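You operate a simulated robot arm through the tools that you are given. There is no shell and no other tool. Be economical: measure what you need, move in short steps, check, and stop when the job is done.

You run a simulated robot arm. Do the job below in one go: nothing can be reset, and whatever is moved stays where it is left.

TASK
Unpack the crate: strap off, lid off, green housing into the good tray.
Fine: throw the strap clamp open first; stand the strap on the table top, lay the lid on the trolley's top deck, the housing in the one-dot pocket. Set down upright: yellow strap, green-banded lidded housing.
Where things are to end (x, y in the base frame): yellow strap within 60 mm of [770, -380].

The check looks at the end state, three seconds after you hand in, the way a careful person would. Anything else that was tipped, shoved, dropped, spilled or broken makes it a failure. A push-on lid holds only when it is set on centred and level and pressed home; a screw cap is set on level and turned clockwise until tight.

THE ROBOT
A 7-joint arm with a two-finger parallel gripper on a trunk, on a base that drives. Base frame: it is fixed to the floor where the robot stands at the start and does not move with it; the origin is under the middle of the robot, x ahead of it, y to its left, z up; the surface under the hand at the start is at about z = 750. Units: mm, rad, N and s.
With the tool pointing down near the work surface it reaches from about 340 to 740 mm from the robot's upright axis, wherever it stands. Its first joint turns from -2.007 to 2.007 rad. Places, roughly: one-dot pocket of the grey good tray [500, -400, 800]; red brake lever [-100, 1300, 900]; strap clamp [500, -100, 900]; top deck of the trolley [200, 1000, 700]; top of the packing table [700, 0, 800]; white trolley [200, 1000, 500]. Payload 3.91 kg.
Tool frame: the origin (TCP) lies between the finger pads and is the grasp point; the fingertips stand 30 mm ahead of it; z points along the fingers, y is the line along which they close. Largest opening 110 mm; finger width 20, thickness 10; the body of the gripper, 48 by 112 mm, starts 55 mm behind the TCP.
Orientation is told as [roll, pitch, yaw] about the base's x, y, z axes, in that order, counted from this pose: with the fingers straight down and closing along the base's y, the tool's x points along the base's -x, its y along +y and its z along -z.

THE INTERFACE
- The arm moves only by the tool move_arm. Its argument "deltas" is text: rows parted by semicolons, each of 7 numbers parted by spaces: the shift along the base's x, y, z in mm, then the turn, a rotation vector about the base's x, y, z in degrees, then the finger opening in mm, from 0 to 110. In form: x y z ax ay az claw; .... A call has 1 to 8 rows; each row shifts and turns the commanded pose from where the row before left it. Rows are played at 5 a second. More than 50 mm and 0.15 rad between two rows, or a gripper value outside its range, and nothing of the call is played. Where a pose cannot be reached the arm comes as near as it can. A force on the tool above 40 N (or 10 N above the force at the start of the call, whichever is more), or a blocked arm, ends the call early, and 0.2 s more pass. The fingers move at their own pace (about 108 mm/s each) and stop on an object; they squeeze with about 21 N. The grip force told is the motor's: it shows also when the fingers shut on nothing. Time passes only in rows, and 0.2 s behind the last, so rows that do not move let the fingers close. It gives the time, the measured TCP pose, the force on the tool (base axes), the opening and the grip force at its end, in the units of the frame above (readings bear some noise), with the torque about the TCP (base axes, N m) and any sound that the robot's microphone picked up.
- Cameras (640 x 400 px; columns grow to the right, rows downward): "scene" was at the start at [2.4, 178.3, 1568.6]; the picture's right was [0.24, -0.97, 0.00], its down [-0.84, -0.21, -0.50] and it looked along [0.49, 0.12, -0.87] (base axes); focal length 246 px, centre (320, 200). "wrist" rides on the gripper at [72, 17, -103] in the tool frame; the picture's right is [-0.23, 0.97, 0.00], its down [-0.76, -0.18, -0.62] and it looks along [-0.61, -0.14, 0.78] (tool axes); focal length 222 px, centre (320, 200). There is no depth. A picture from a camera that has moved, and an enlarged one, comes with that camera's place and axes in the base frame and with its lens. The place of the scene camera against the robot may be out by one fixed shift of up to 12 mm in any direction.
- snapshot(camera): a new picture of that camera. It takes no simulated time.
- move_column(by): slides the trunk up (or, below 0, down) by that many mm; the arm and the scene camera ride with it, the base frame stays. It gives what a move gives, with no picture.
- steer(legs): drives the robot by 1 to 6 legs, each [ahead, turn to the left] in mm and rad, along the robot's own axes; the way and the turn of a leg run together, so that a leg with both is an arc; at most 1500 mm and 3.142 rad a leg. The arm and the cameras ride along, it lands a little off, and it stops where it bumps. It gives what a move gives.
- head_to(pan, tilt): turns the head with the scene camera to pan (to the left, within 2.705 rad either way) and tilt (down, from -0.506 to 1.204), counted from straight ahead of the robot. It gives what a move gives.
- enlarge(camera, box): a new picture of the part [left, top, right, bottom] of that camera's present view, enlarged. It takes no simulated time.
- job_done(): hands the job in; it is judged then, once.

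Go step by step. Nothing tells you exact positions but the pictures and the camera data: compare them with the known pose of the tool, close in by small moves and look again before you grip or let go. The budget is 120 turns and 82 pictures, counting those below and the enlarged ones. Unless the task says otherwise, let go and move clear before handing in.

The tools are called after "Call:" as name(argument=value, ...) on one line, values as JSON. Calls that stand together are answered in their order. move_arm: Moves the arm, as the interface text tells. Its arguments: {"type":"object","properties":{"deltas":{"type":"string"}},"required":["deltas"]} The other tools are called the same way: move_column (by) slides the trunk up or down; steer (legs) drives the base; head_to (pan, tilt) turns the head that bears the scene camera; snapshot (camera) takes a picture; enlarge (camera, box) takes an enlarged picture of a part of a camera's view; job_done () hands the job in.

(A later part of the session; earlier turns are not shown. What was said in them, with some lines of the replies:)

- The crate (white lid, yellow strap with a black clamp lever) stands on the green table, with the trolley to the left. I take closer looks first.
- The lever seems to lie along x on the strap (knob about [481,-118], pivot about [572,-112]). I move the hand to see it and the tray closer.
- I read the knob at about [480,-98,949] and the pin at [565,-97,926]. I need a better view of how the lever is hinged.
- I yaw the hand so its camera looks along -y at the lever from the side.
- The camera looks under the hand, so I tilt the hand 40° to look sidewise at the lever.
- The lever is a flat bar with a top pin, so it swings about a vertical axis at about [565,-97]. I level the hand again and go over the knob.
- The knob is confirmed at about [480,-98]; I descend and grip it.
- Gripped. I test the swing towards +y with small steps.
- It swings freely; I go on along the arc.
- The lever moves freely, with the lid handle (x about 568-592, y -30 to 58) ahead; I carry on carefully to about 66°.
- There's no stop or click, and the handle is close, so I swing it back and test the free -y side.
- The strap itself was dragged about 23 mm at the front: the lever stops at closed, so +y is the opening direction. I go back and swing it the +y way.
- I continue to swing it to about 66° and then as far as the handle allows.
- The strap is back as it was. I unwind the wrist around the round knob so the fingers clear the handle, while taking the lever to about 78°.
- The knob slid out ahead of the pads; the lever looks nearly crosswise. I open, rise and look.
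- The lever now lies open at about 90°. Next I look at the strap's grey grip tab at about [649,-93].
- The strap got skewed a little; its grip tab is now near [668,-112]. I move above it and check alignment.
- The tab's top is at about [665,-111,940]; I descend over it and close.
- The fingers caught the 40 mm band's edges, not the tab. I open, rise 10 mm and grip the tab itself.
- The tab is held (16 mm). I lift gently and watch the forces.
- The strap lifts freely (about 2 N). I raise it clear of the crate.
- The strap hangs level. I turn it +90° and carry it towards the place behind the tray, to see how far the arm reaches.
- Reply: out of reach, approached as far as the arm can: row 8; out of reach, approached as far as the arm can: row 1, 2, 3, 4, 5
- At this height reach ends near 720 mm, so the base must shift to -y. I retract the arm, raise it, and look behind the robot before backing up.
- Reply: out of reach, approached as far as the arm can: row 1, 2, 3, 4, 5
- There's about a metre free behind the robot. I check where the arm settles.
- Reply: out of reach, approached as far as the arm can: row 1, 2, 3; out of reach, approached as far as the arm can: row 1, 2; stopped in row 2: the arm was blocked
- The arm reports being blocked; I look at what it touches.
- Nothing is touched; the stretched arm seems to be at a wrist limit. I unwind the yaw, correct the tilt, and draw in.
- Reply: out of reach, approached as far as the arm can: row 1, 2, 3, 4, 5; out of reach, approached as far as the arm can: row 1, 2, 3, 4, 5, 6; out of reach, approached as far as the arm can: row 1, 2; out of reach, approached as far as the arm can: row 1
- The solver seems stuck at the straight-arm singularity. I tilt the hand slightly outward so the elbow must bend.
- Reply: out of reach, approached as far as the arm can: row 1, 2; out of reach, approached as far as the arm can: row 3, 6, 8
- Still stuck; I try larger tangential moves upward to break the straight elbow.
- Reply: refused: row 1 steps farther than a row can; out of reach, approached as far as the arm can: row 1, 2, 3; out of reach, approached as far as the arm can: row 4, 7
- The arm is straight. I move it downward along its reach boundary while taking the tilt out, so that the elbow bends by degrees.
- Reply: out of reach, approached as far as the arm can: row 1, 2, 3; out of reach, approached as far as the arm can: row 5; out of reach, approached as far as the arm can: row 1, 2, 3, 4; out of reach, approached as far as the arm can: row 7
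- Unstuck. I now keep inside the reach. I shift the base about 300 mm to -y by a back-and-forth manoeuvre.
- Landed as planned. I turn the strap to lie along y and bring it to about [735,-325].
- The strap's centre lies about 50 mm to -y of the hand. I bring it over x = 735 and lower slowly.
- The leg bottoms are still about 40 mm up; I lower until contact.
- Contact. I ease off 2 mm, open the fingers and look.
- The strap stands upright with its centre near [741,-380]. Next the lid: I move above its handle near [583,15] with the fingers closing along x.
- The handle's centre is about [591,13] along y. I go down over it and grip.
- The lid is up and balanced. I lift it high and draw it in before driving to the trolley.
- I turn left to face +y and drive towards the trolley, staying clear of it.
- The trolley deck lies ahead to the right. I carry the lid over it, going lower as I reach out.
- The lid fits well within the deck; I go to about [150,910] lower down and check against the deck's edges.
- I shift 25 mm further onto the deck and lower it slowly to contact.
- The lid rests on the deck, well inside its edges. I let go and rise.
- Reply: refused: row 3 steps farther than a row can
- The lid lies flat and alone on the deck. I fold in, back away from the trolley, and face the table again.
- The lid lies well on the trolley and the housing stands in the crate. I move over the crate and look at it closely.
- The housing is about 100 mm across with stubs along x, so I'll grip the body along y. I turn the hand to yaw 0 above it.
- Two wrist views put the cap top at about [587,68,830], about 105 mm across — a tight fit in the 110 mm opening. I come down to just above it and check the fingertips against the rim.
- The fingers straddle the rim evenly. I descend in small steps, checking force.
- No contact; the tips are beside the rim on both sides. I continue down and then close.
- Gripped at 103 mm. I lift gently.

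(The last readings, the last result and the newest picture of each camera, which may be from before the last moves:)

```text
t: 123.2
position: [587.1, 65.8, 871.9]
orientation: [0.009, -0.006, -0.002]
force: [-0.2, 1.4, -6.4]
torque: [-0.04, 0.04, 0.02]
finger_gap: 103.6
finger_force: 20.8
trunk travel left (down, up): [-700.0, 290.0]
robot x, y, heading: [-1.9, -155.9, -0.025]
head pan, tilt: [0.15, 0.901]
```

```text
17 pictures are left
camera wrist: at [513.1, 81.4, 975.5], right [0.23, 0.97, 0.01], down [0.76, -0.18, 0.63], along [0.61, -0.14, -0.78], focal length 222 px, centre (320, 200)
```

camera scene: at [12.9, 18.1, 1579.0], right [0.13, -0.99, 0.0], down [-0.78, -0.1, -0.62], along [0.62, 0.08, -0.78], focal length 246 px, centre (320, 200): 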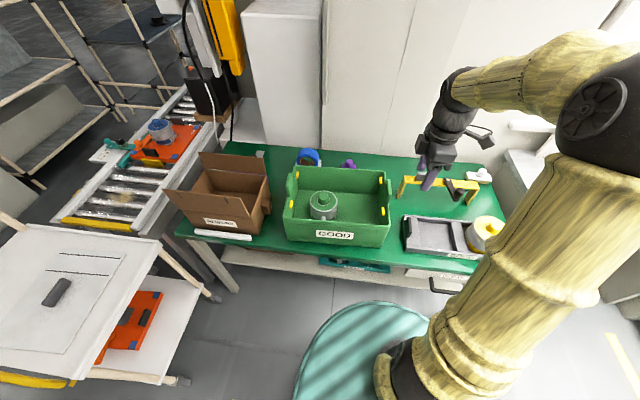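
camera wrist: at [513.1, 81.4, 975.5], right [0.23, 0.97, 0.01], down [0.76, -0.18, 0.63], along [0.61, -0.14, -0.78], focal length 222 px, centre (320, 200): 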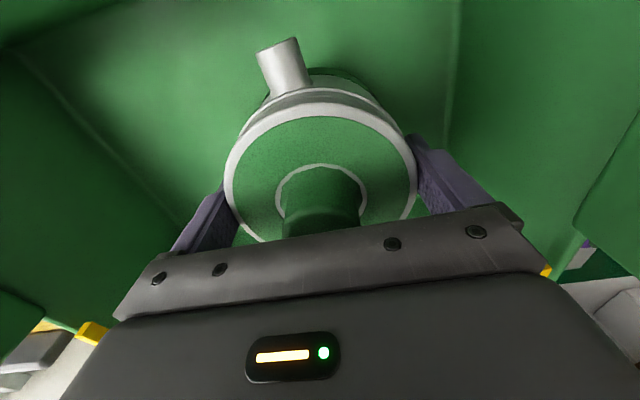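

The whole housing rises together (about 6 N). I lift it clear of the crate and carry it towards the tray.

Call:
move_arm(deltas="0 0 40 0 0 0 80;0 0 45 0 0 0 80;0 0 45 0 0 0 80;0 0 40 0 0 0 80;-8 -40 10 0 0 0 80;-8 -45 0 0 0 0 80;-8 -45 0 0 0 0 80;-8 -45 0 0 0 0 80")

Call:
move_arm(deltas="-8 -45 0 0 0 0 80;-5 -45 0 0 0 0 80")

Call:
snapshot(camera="wrist")

Call:
snapshot(camera="scene")

```text
t: 125.0
position: [555.4, -111.2, 1052.9]
orientation: [0.01, -0.009, -0.002]
force: [-0.5, -0.6, -5.9]
torque: [0.01, 0.06, 0.03]
finger_gap: 103.4
finger_force: 20.4
trunk travel left (down, up): [-700.0, 290.0]
robot x, y, heading: [-0.1, -151.8, -0.024]
head pan, tilt: [0.15, 0.901]
```

```text
t: 125.6
position: [543.0, -198.6, 1051.8]
orientation: [0.012, -0.008, 0.002]
force: [-0.3, -0.3, -6.2]
torque: [0.0, 0.0, 0.02]
finger_gap: 103.5
finger_force: 21.0
trunk travel left (down, up): [-700.0, 290.0]
robot x, y, heading: [-4.9, -156.0, -0.019]
head pan, tilt: [0.15, 0.901]
```

```text
16 pictures are left
camera wrist: at [468.8, -184.2, 1154.4], right [0.23, 0.97, 0.01], down [0.76, -0.18, 0.63], along [0.61, -0.13, -0.78], focal length 222 px, centre (320, 200)
```

wrist: 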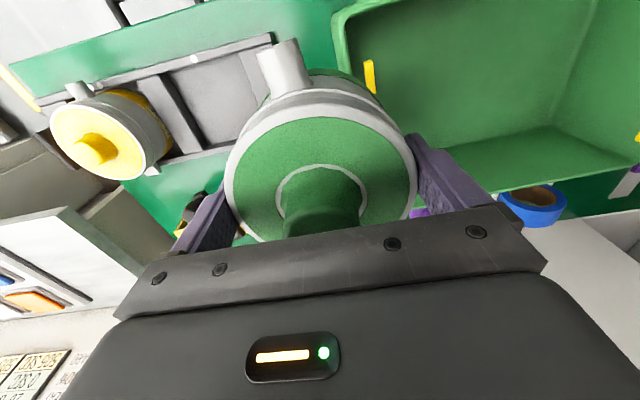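

```text
15 pictures are left
camera scene: at [13.5, 17.0, 1579.0], right [0.13, -0.99, 0.0], down [-0.78, -0.1, -0.62], along [0.62, 0.08, -0.78], focal length 246 px, centre (320, 200)
```

scene: 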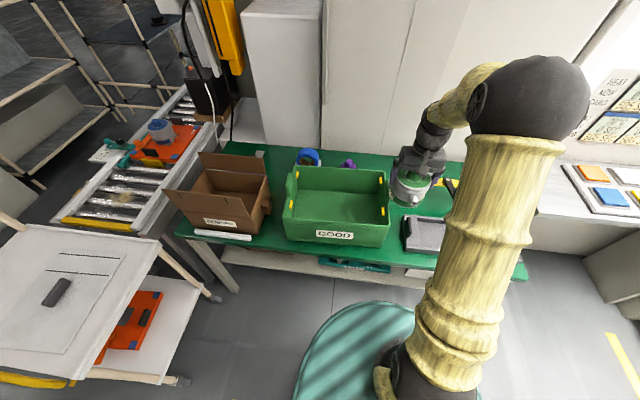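

Call:
enlarge(camera="wrist", box=[60, 20, 300, 200])

```text
2.22 times, centred on (180, 110) of wrist
camera zoom: at [468.8, -184.2, 1154.4], right [0.23, 0.97, 0.01], down [0.76, -0.18, 0.63], along [0.61, -0.13, -0.78], focal length 494 px, centre (631, 400)
```

zoom: 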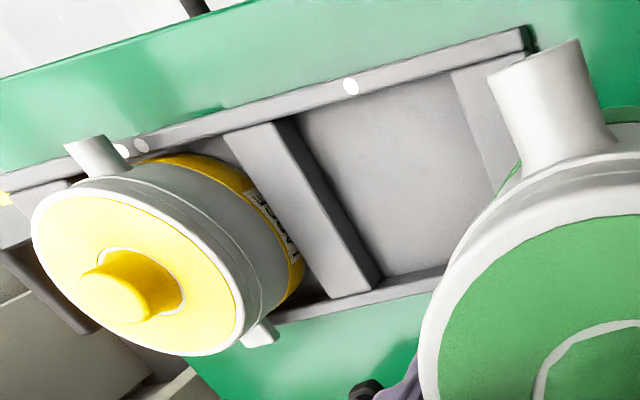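

The one-dot pocket spans about x 475–588, y –410 to –304, so its centre is near [531,-358]. I bring the housing above it and check alignment.

Call:
move_arm(deltas="-2 -40 0 0 0 0 80;-2 -40 0 0 0 0 80;-2 -40 -20 0 0 0 80;0 -39 -40 0 0 0 80;0 0 -40 0 0 0 80;0 0 -30 0 0 0 80")

Call:
move_arm(deltas="0 0 0 0 0 0 80")

Call:
snapshot(camera="wrist")

Call:
enlarge(camera="scene", box=[390, 170, 510, 270])

```text
refused: row 4 steps farther than a row can; nothing moved
```

```text
t: 126.0
position: [542.3, -199.3, 1050.9]
orientation: [0.01, -0.009, -0.003]
force: [-0.5, -0.1, -6.8]
torque: [-0.01, 0.03, 0.02]
finger_gap: 103.4
finger_force: 21.2
trunk travel left (down, up): [-700.0, 290.0]
robot x, y, heading: [-2.2, -155.7, -0.026]
head pan, tilt: [0.15, 0.901]
```

```text
13 pictures are left
camera wrist: at [468.8, -183.5, 1154.4], right [0.23, 0.97, 0.01], down [0.76, -0.18, 0.63], along [0.61, -0.14, -0.78], focal length 222 px, centre (320, 200)
```

wrist: 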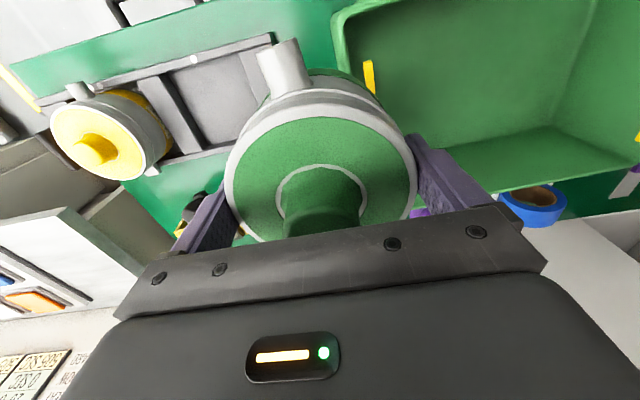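

```text
4.00 times, centred on (450, 220) of scene
camera zoom: at [13.5, 17.9, 1578.9], right [0.13, -0.99, 0.0], down [-0.78, -0.1, -0.62], along [0.62, 0.08, -0.78], focal length 985 px, centre (-200, 120)
```

zoom: 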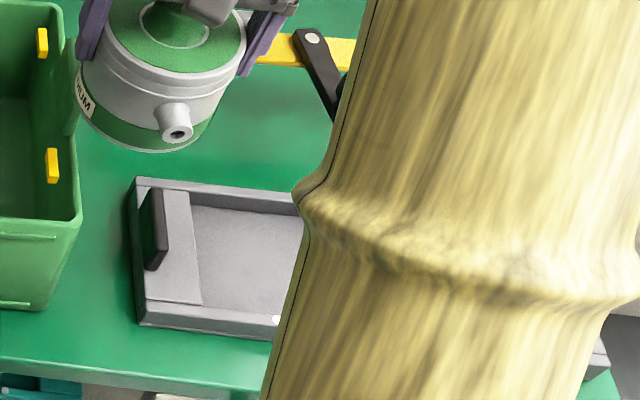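

A row was too long; I repeat with shorter ones.

Call:
move_arm(deltas="-2 -40 0 0 0 0 80;-2 -40 0 0 0 0 80;-1 -40 -20 0 0 0 80;0 -39 -20 0 0 0 80;0 0 -40 0 0 0 80;0 0 -40 0 0 0 80;0 0 -30 0 0 0 80;0 0 0 0 0 0 80")

Call:
snapshot(camera="wrist")

```text
t: 127.8
position: [535.9, -357.5, 900.4]
orientation: [0.008, -0.008, 0.0]
force: [0.4, 0.5, -6.1]
torque: [0.0, 0.01, 0.01]
finger_gap: 103.6
finger_force: 21.0
trunk travel left (down, up): [-700.0, 290.0]
robot x, y, heading: [-3.6, -156.3, -0.025]
head pan, tilt: [0.15, 0.901]
```

```text
11 pictures are left
camera wrist: at [462.4, -341.5, 1004.4], right [0.23, 0.97, 0.01], down [0.76, -0.18, 0.63], along [0.61, -0.14, -0.78], focal length 222 px, centre (320, 200)
```

wrist: 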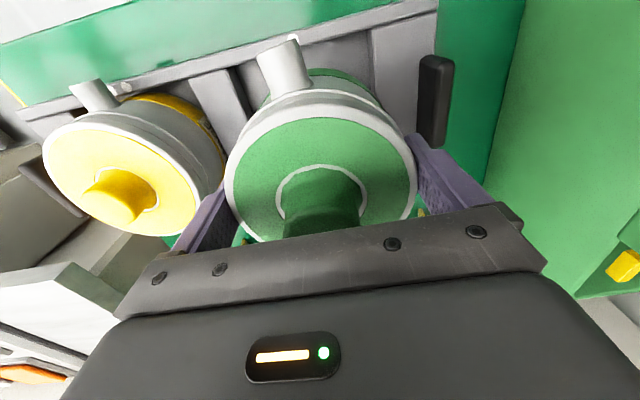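

Two views put the dot at [468,-367] and the rim at z about 770, so the pocket centre is about [538,-363]. I adjust and lower to just above the rim.

Call:
move_arm(deltas="9 -5 0 0 0 0 80;0 0 -15 0 0 0 80;0 0 -12 0 0 0 80;0 0 -8 0 0 0 80;0 0 0 0 0 0 80")

Call:
enlarge(camera="wrist", box=[180, 0, 460, 200])

Call:
enlarge(camera="scene", box=[390, 170, 510, 270])

```text
t: 129.0
position: [546.7, -363.5, 865.2]
orientation: [0.012, -0.01, -0.002]
force: [-1.0, 0.1, -7.4]
torque: [-0.01, 0.03, 0.03]
finger_gap: 103.5
finger_force: 21.1
trunk travel left (down, up): [-700.0, 290.0]
robot x, y, heading: [-4.7, -156.3, -0.023]
head pan, tilt: [0.15, 0.901]
```

```text
2.00 times, centred on (320, 100) of wrist
camera zoom: at [472.3, -347.5, 969.9], right [0.23, 0.97, 0.01], down [0.76, -0.18, 0.63], along [0.61, -0.14, -0.78], focal length 444 px, centre (320, 400)
```

zoom: 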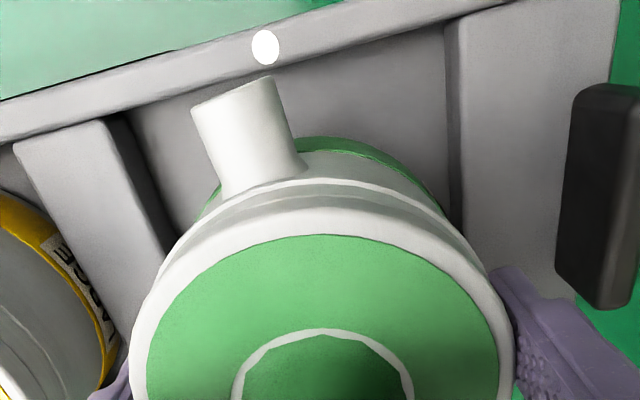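

```text
4.00 times, centred on (450, 220) of scene
camera zoom: at [13.5, 17.8, 1578.9], right [0.13, -0.99, 0.0], down [-0.78, -0.1, -0.62], along [0.62, 0.08, -0.78], focal length 985 px, centre (-200, 120)
```

zoom: 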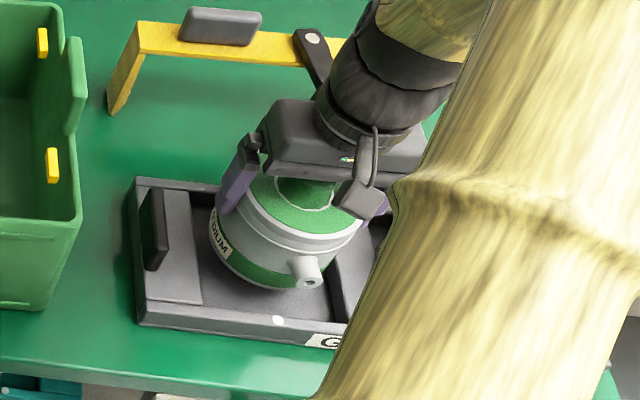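

All agree: the pocket floor spans y -425 to -300 and x about 477–598. I shift 4 mm back and lower into it.

Call:
move_arm(deltas="-4 0 0 0 0 0 80;0 0 -5 0 0 0 80;0 0 -5 0 0 0 80;0 0 -4 0 0 0 80")

Call:
move_arm(deltas="0 0 -3 0 0 0 80;0 0 -3 0 0 0 80;0 0 -2 0 0 0 80")

```text
t: 130.0
position: [543.3, -363.5, 851.3]
orientation: [0.012, -0.01, -0.002]
force: [-0.4, -0.2, -6.7]
torque: [-0.01, 0.04, -0.02]
finger_gap: 103.8
finger_force: 20.8
trunk travel left (down, up): [-700.0, 290.0]
robot x, y, heading: [-1.5, -155.5, -0.026]
head pan, tilt: [0.15, 0.901]
```

```text
t: 130.8
position: [542.2, -363.8, 844.6]
orientation: [0.01, -0.01, -0.001]
force: [-0.2, -0.1, -6.2]
torque: [-0.01, 0.04, 0.02]
finger_gap: 103.4
finger_force: 21.1
trunk travel left (down, up): [-700.0, 290.0]
robot x, y, heading: [-4.8, -154.1, -0.025]
head pan, tilt: [0.15, 0.901]
```

Call:
move_arm(deltas="0 0 -2 0 0 0 80;0 0 -2 0 0 0 80;0 0 -1.5 0 0 0 80")

Call:
enlarge(camera="scene", box=[390, 170, 510, 270])

```text
t: 131.6
position: [542.1, -363.2, 838.8]
orientation: [0.01, -0.01, -0.003]
force: [0.4, -1.2, -5.7]
torque: [0.0, 0.0, 0.01]
finger_gap: 103.6
finger_force: 21.0
trunk travel left (down, up): [-700.0, 290.0]
robot x, y, heading: [-1.5, -156.2, -0.026]
head pan, tilt: [0.15, 0.901]
```

```text
4.00 times, centred on (450, 220) of scene
camera zoom: at [13.6, 17.8, 1578.9], right [0.13, -0.99, 0.0], down [-0.78, -0.1, -0.62], along [0.62, 0.08, -0.78], focal length 985 px, centre (-200, 120)
```

zoom: 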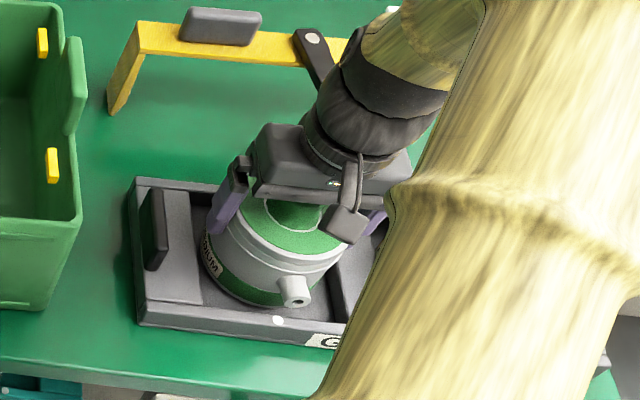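

Call:
move_arm(deltas="0 0 -1.5 0 0 0 80;0 0 -1.5 0 0 0 80;0 0 -1.5 0 0 0 80")

```text
t: 132.4
position: [543.1, -362.9, 836.5]
orientation: [0.008, -0.011, -0.002]
force: [0.0, -0.2, 9.0]
torque: [-0.73, 0.27, -0.1]
finger_gap: 103.6
finger_force: 20.4
trunk travel left (down, up): [-700.0, 290.0]
robot x, y, heading: [-2.9, -153.5, -0.022]
head pan, tilt: [0.15, 0.901]
```

It has touched down evenly enough. I open the fingers and look before rising.

Call:
move_arm(deltas="0 0 0.5 0 0 0 107;0 0 0 0 0 0 110;0 0 0 0 0 0 110;0 0 0 0 0 0 110")

Call:
move_arm(deltas="0 0 4 0 0 0 110;0 0 8 0 0 0 110;0 0 15 0 0 0 110;0 0 30 0 0 0 110;0 0 40 0 0 0 110;0 0 40 0 0 0 110;0 0 40 0 0 0 110")

Call:
snapshot(camera="wrist")

```text
t: 133.4
position: [542.2, -363.6, 836.0]
orientation: [0.009, -0.008, -0.002]
force: [0.3, -0.9, -0.6]
torque: [0.04, -0.01, -0.02]
finger_gap: 110.0
finger_force: 0.0
trunk travel left (down, up): [-700.0, 290.0]
robot x, y, heading: [-1.9, -157.4, -0.019]
head pan, tilt: [0.15, 0.901]
```

```text
t: 135.0
position: [542.0, -364.5, 1013.4]
orientation: [0.007, -0.008, -0.003]
force: [0.3, 0.0, 0.1]
torque: [0.01, 0.01, 0.04]
finger_gap: 109.8
finger_force: 0.1
trunk travel left (down, up): [-700.0, 290.0]
robot x, y, heading: [-6.9, -154.8, -0.028]
head pan, tilt: [0.15, 0.901]
```

```text
7 pictures are left
camera wrist: at [467.4, -348.3, 1117.0], right [0.23, 0.97, 0.01], down [0.76, -0.18, 0.63], along [0.61, -0.14, -0.78], focal length 222 px, centre (320, 200)
```

wrist: 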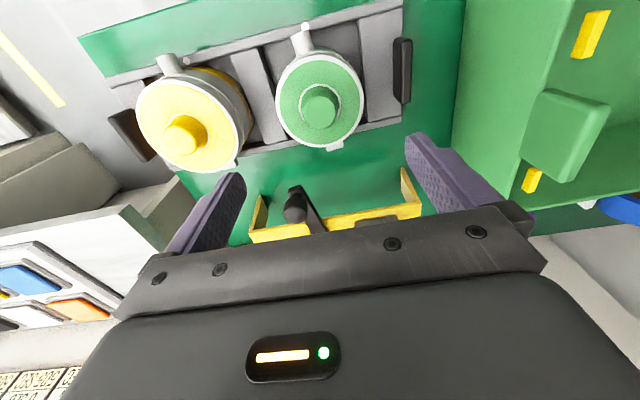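

The green housing sits upright in the one-dot pocket. I move the hand clear and take a last overall look.

Call:
move_arm(deltas="-15 20 40 0 0 0 110;-15 30 30 0 0 0 110;-15 40 20 0 0 0 110;0 40 20 0 0 0 110;0 40 0 0 0 0 110")

Call:
snapshot(camera="scene")

Call:
enlarge(camera="scene", box=[280, 130, 520, 280])

```text
t: 136.2
position: [497.3, -192.1, 1122.9]
orientation: [0.01, -0.009, 0.0]
force: [-0.1, -0.1, 0.0]
torque: [-0.02, -0.03, 0.02]
finger_gap: 110.1
finger_force: 0.3
trunk travel left (down, up): [-700.0, 290.0]
robot x, y, heading: [-2.1, -153.8, -0.028]
head pan, tilt: [0.15, 0.901]
```

```text
6 pictures are left
camera scene: at [13.0, 18.9, 1578.8], right [0.13, -0.99, 0.0], down [-0.78, -0.1, -0.62], along [0.62, 0.08, -0.78], focal length 246 px, centre (320, 200)
```

scene: 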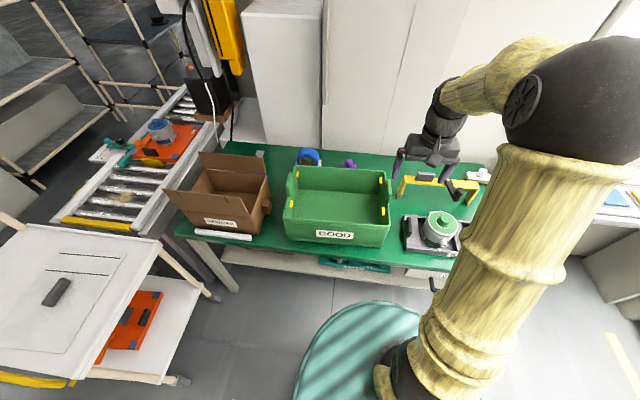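

```text
2.67 times, centred on (400, 205) of scene
camera zoom: at [13.0, 18.9, 1578.8], right [0.13, -0.99, 0.0], down [-0.78, -0.1, -0.62], along [0.62, 0.08, -0.78], focal length 657 px, centre (107, 187)
```

zoom: 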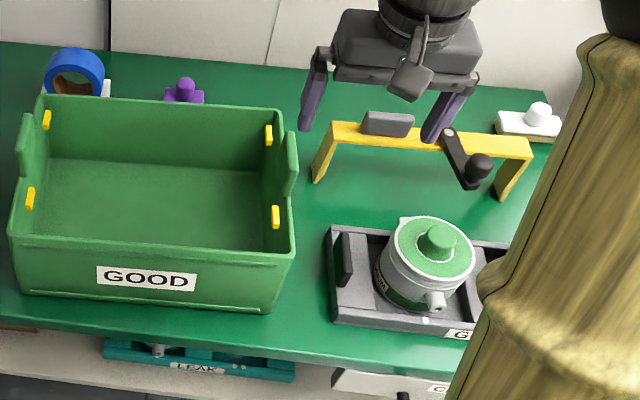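

Everything is in place: the strap stands behind the tray with its clamp open, the lid lies on the trolley deck, and the housing sits upright in the one-dot pocket. I hand in.

Call:
job_done()

```text
The job is handed in.
```

I unpacked the crate and handed the job in; I haven't seen the check's result.

- **Strap:** the clamp lever is thrown open to about 90°, and the strap stands upright on the table with its centre at about [741, -380], within the 60 mm allowed. While finding which way the lever opens, I pushed it the wrong way first. That dragged the strap about 23 mm along the lid before I brought it back. I saw no sign that the crate or lid moved.
- **Lid:** it lies flat on the trolley's top deck.
- **Housing:** the green housing sits upright in the one-dot pocket with its own lid on. Nothing else in the last pictures looks moved or tipped.
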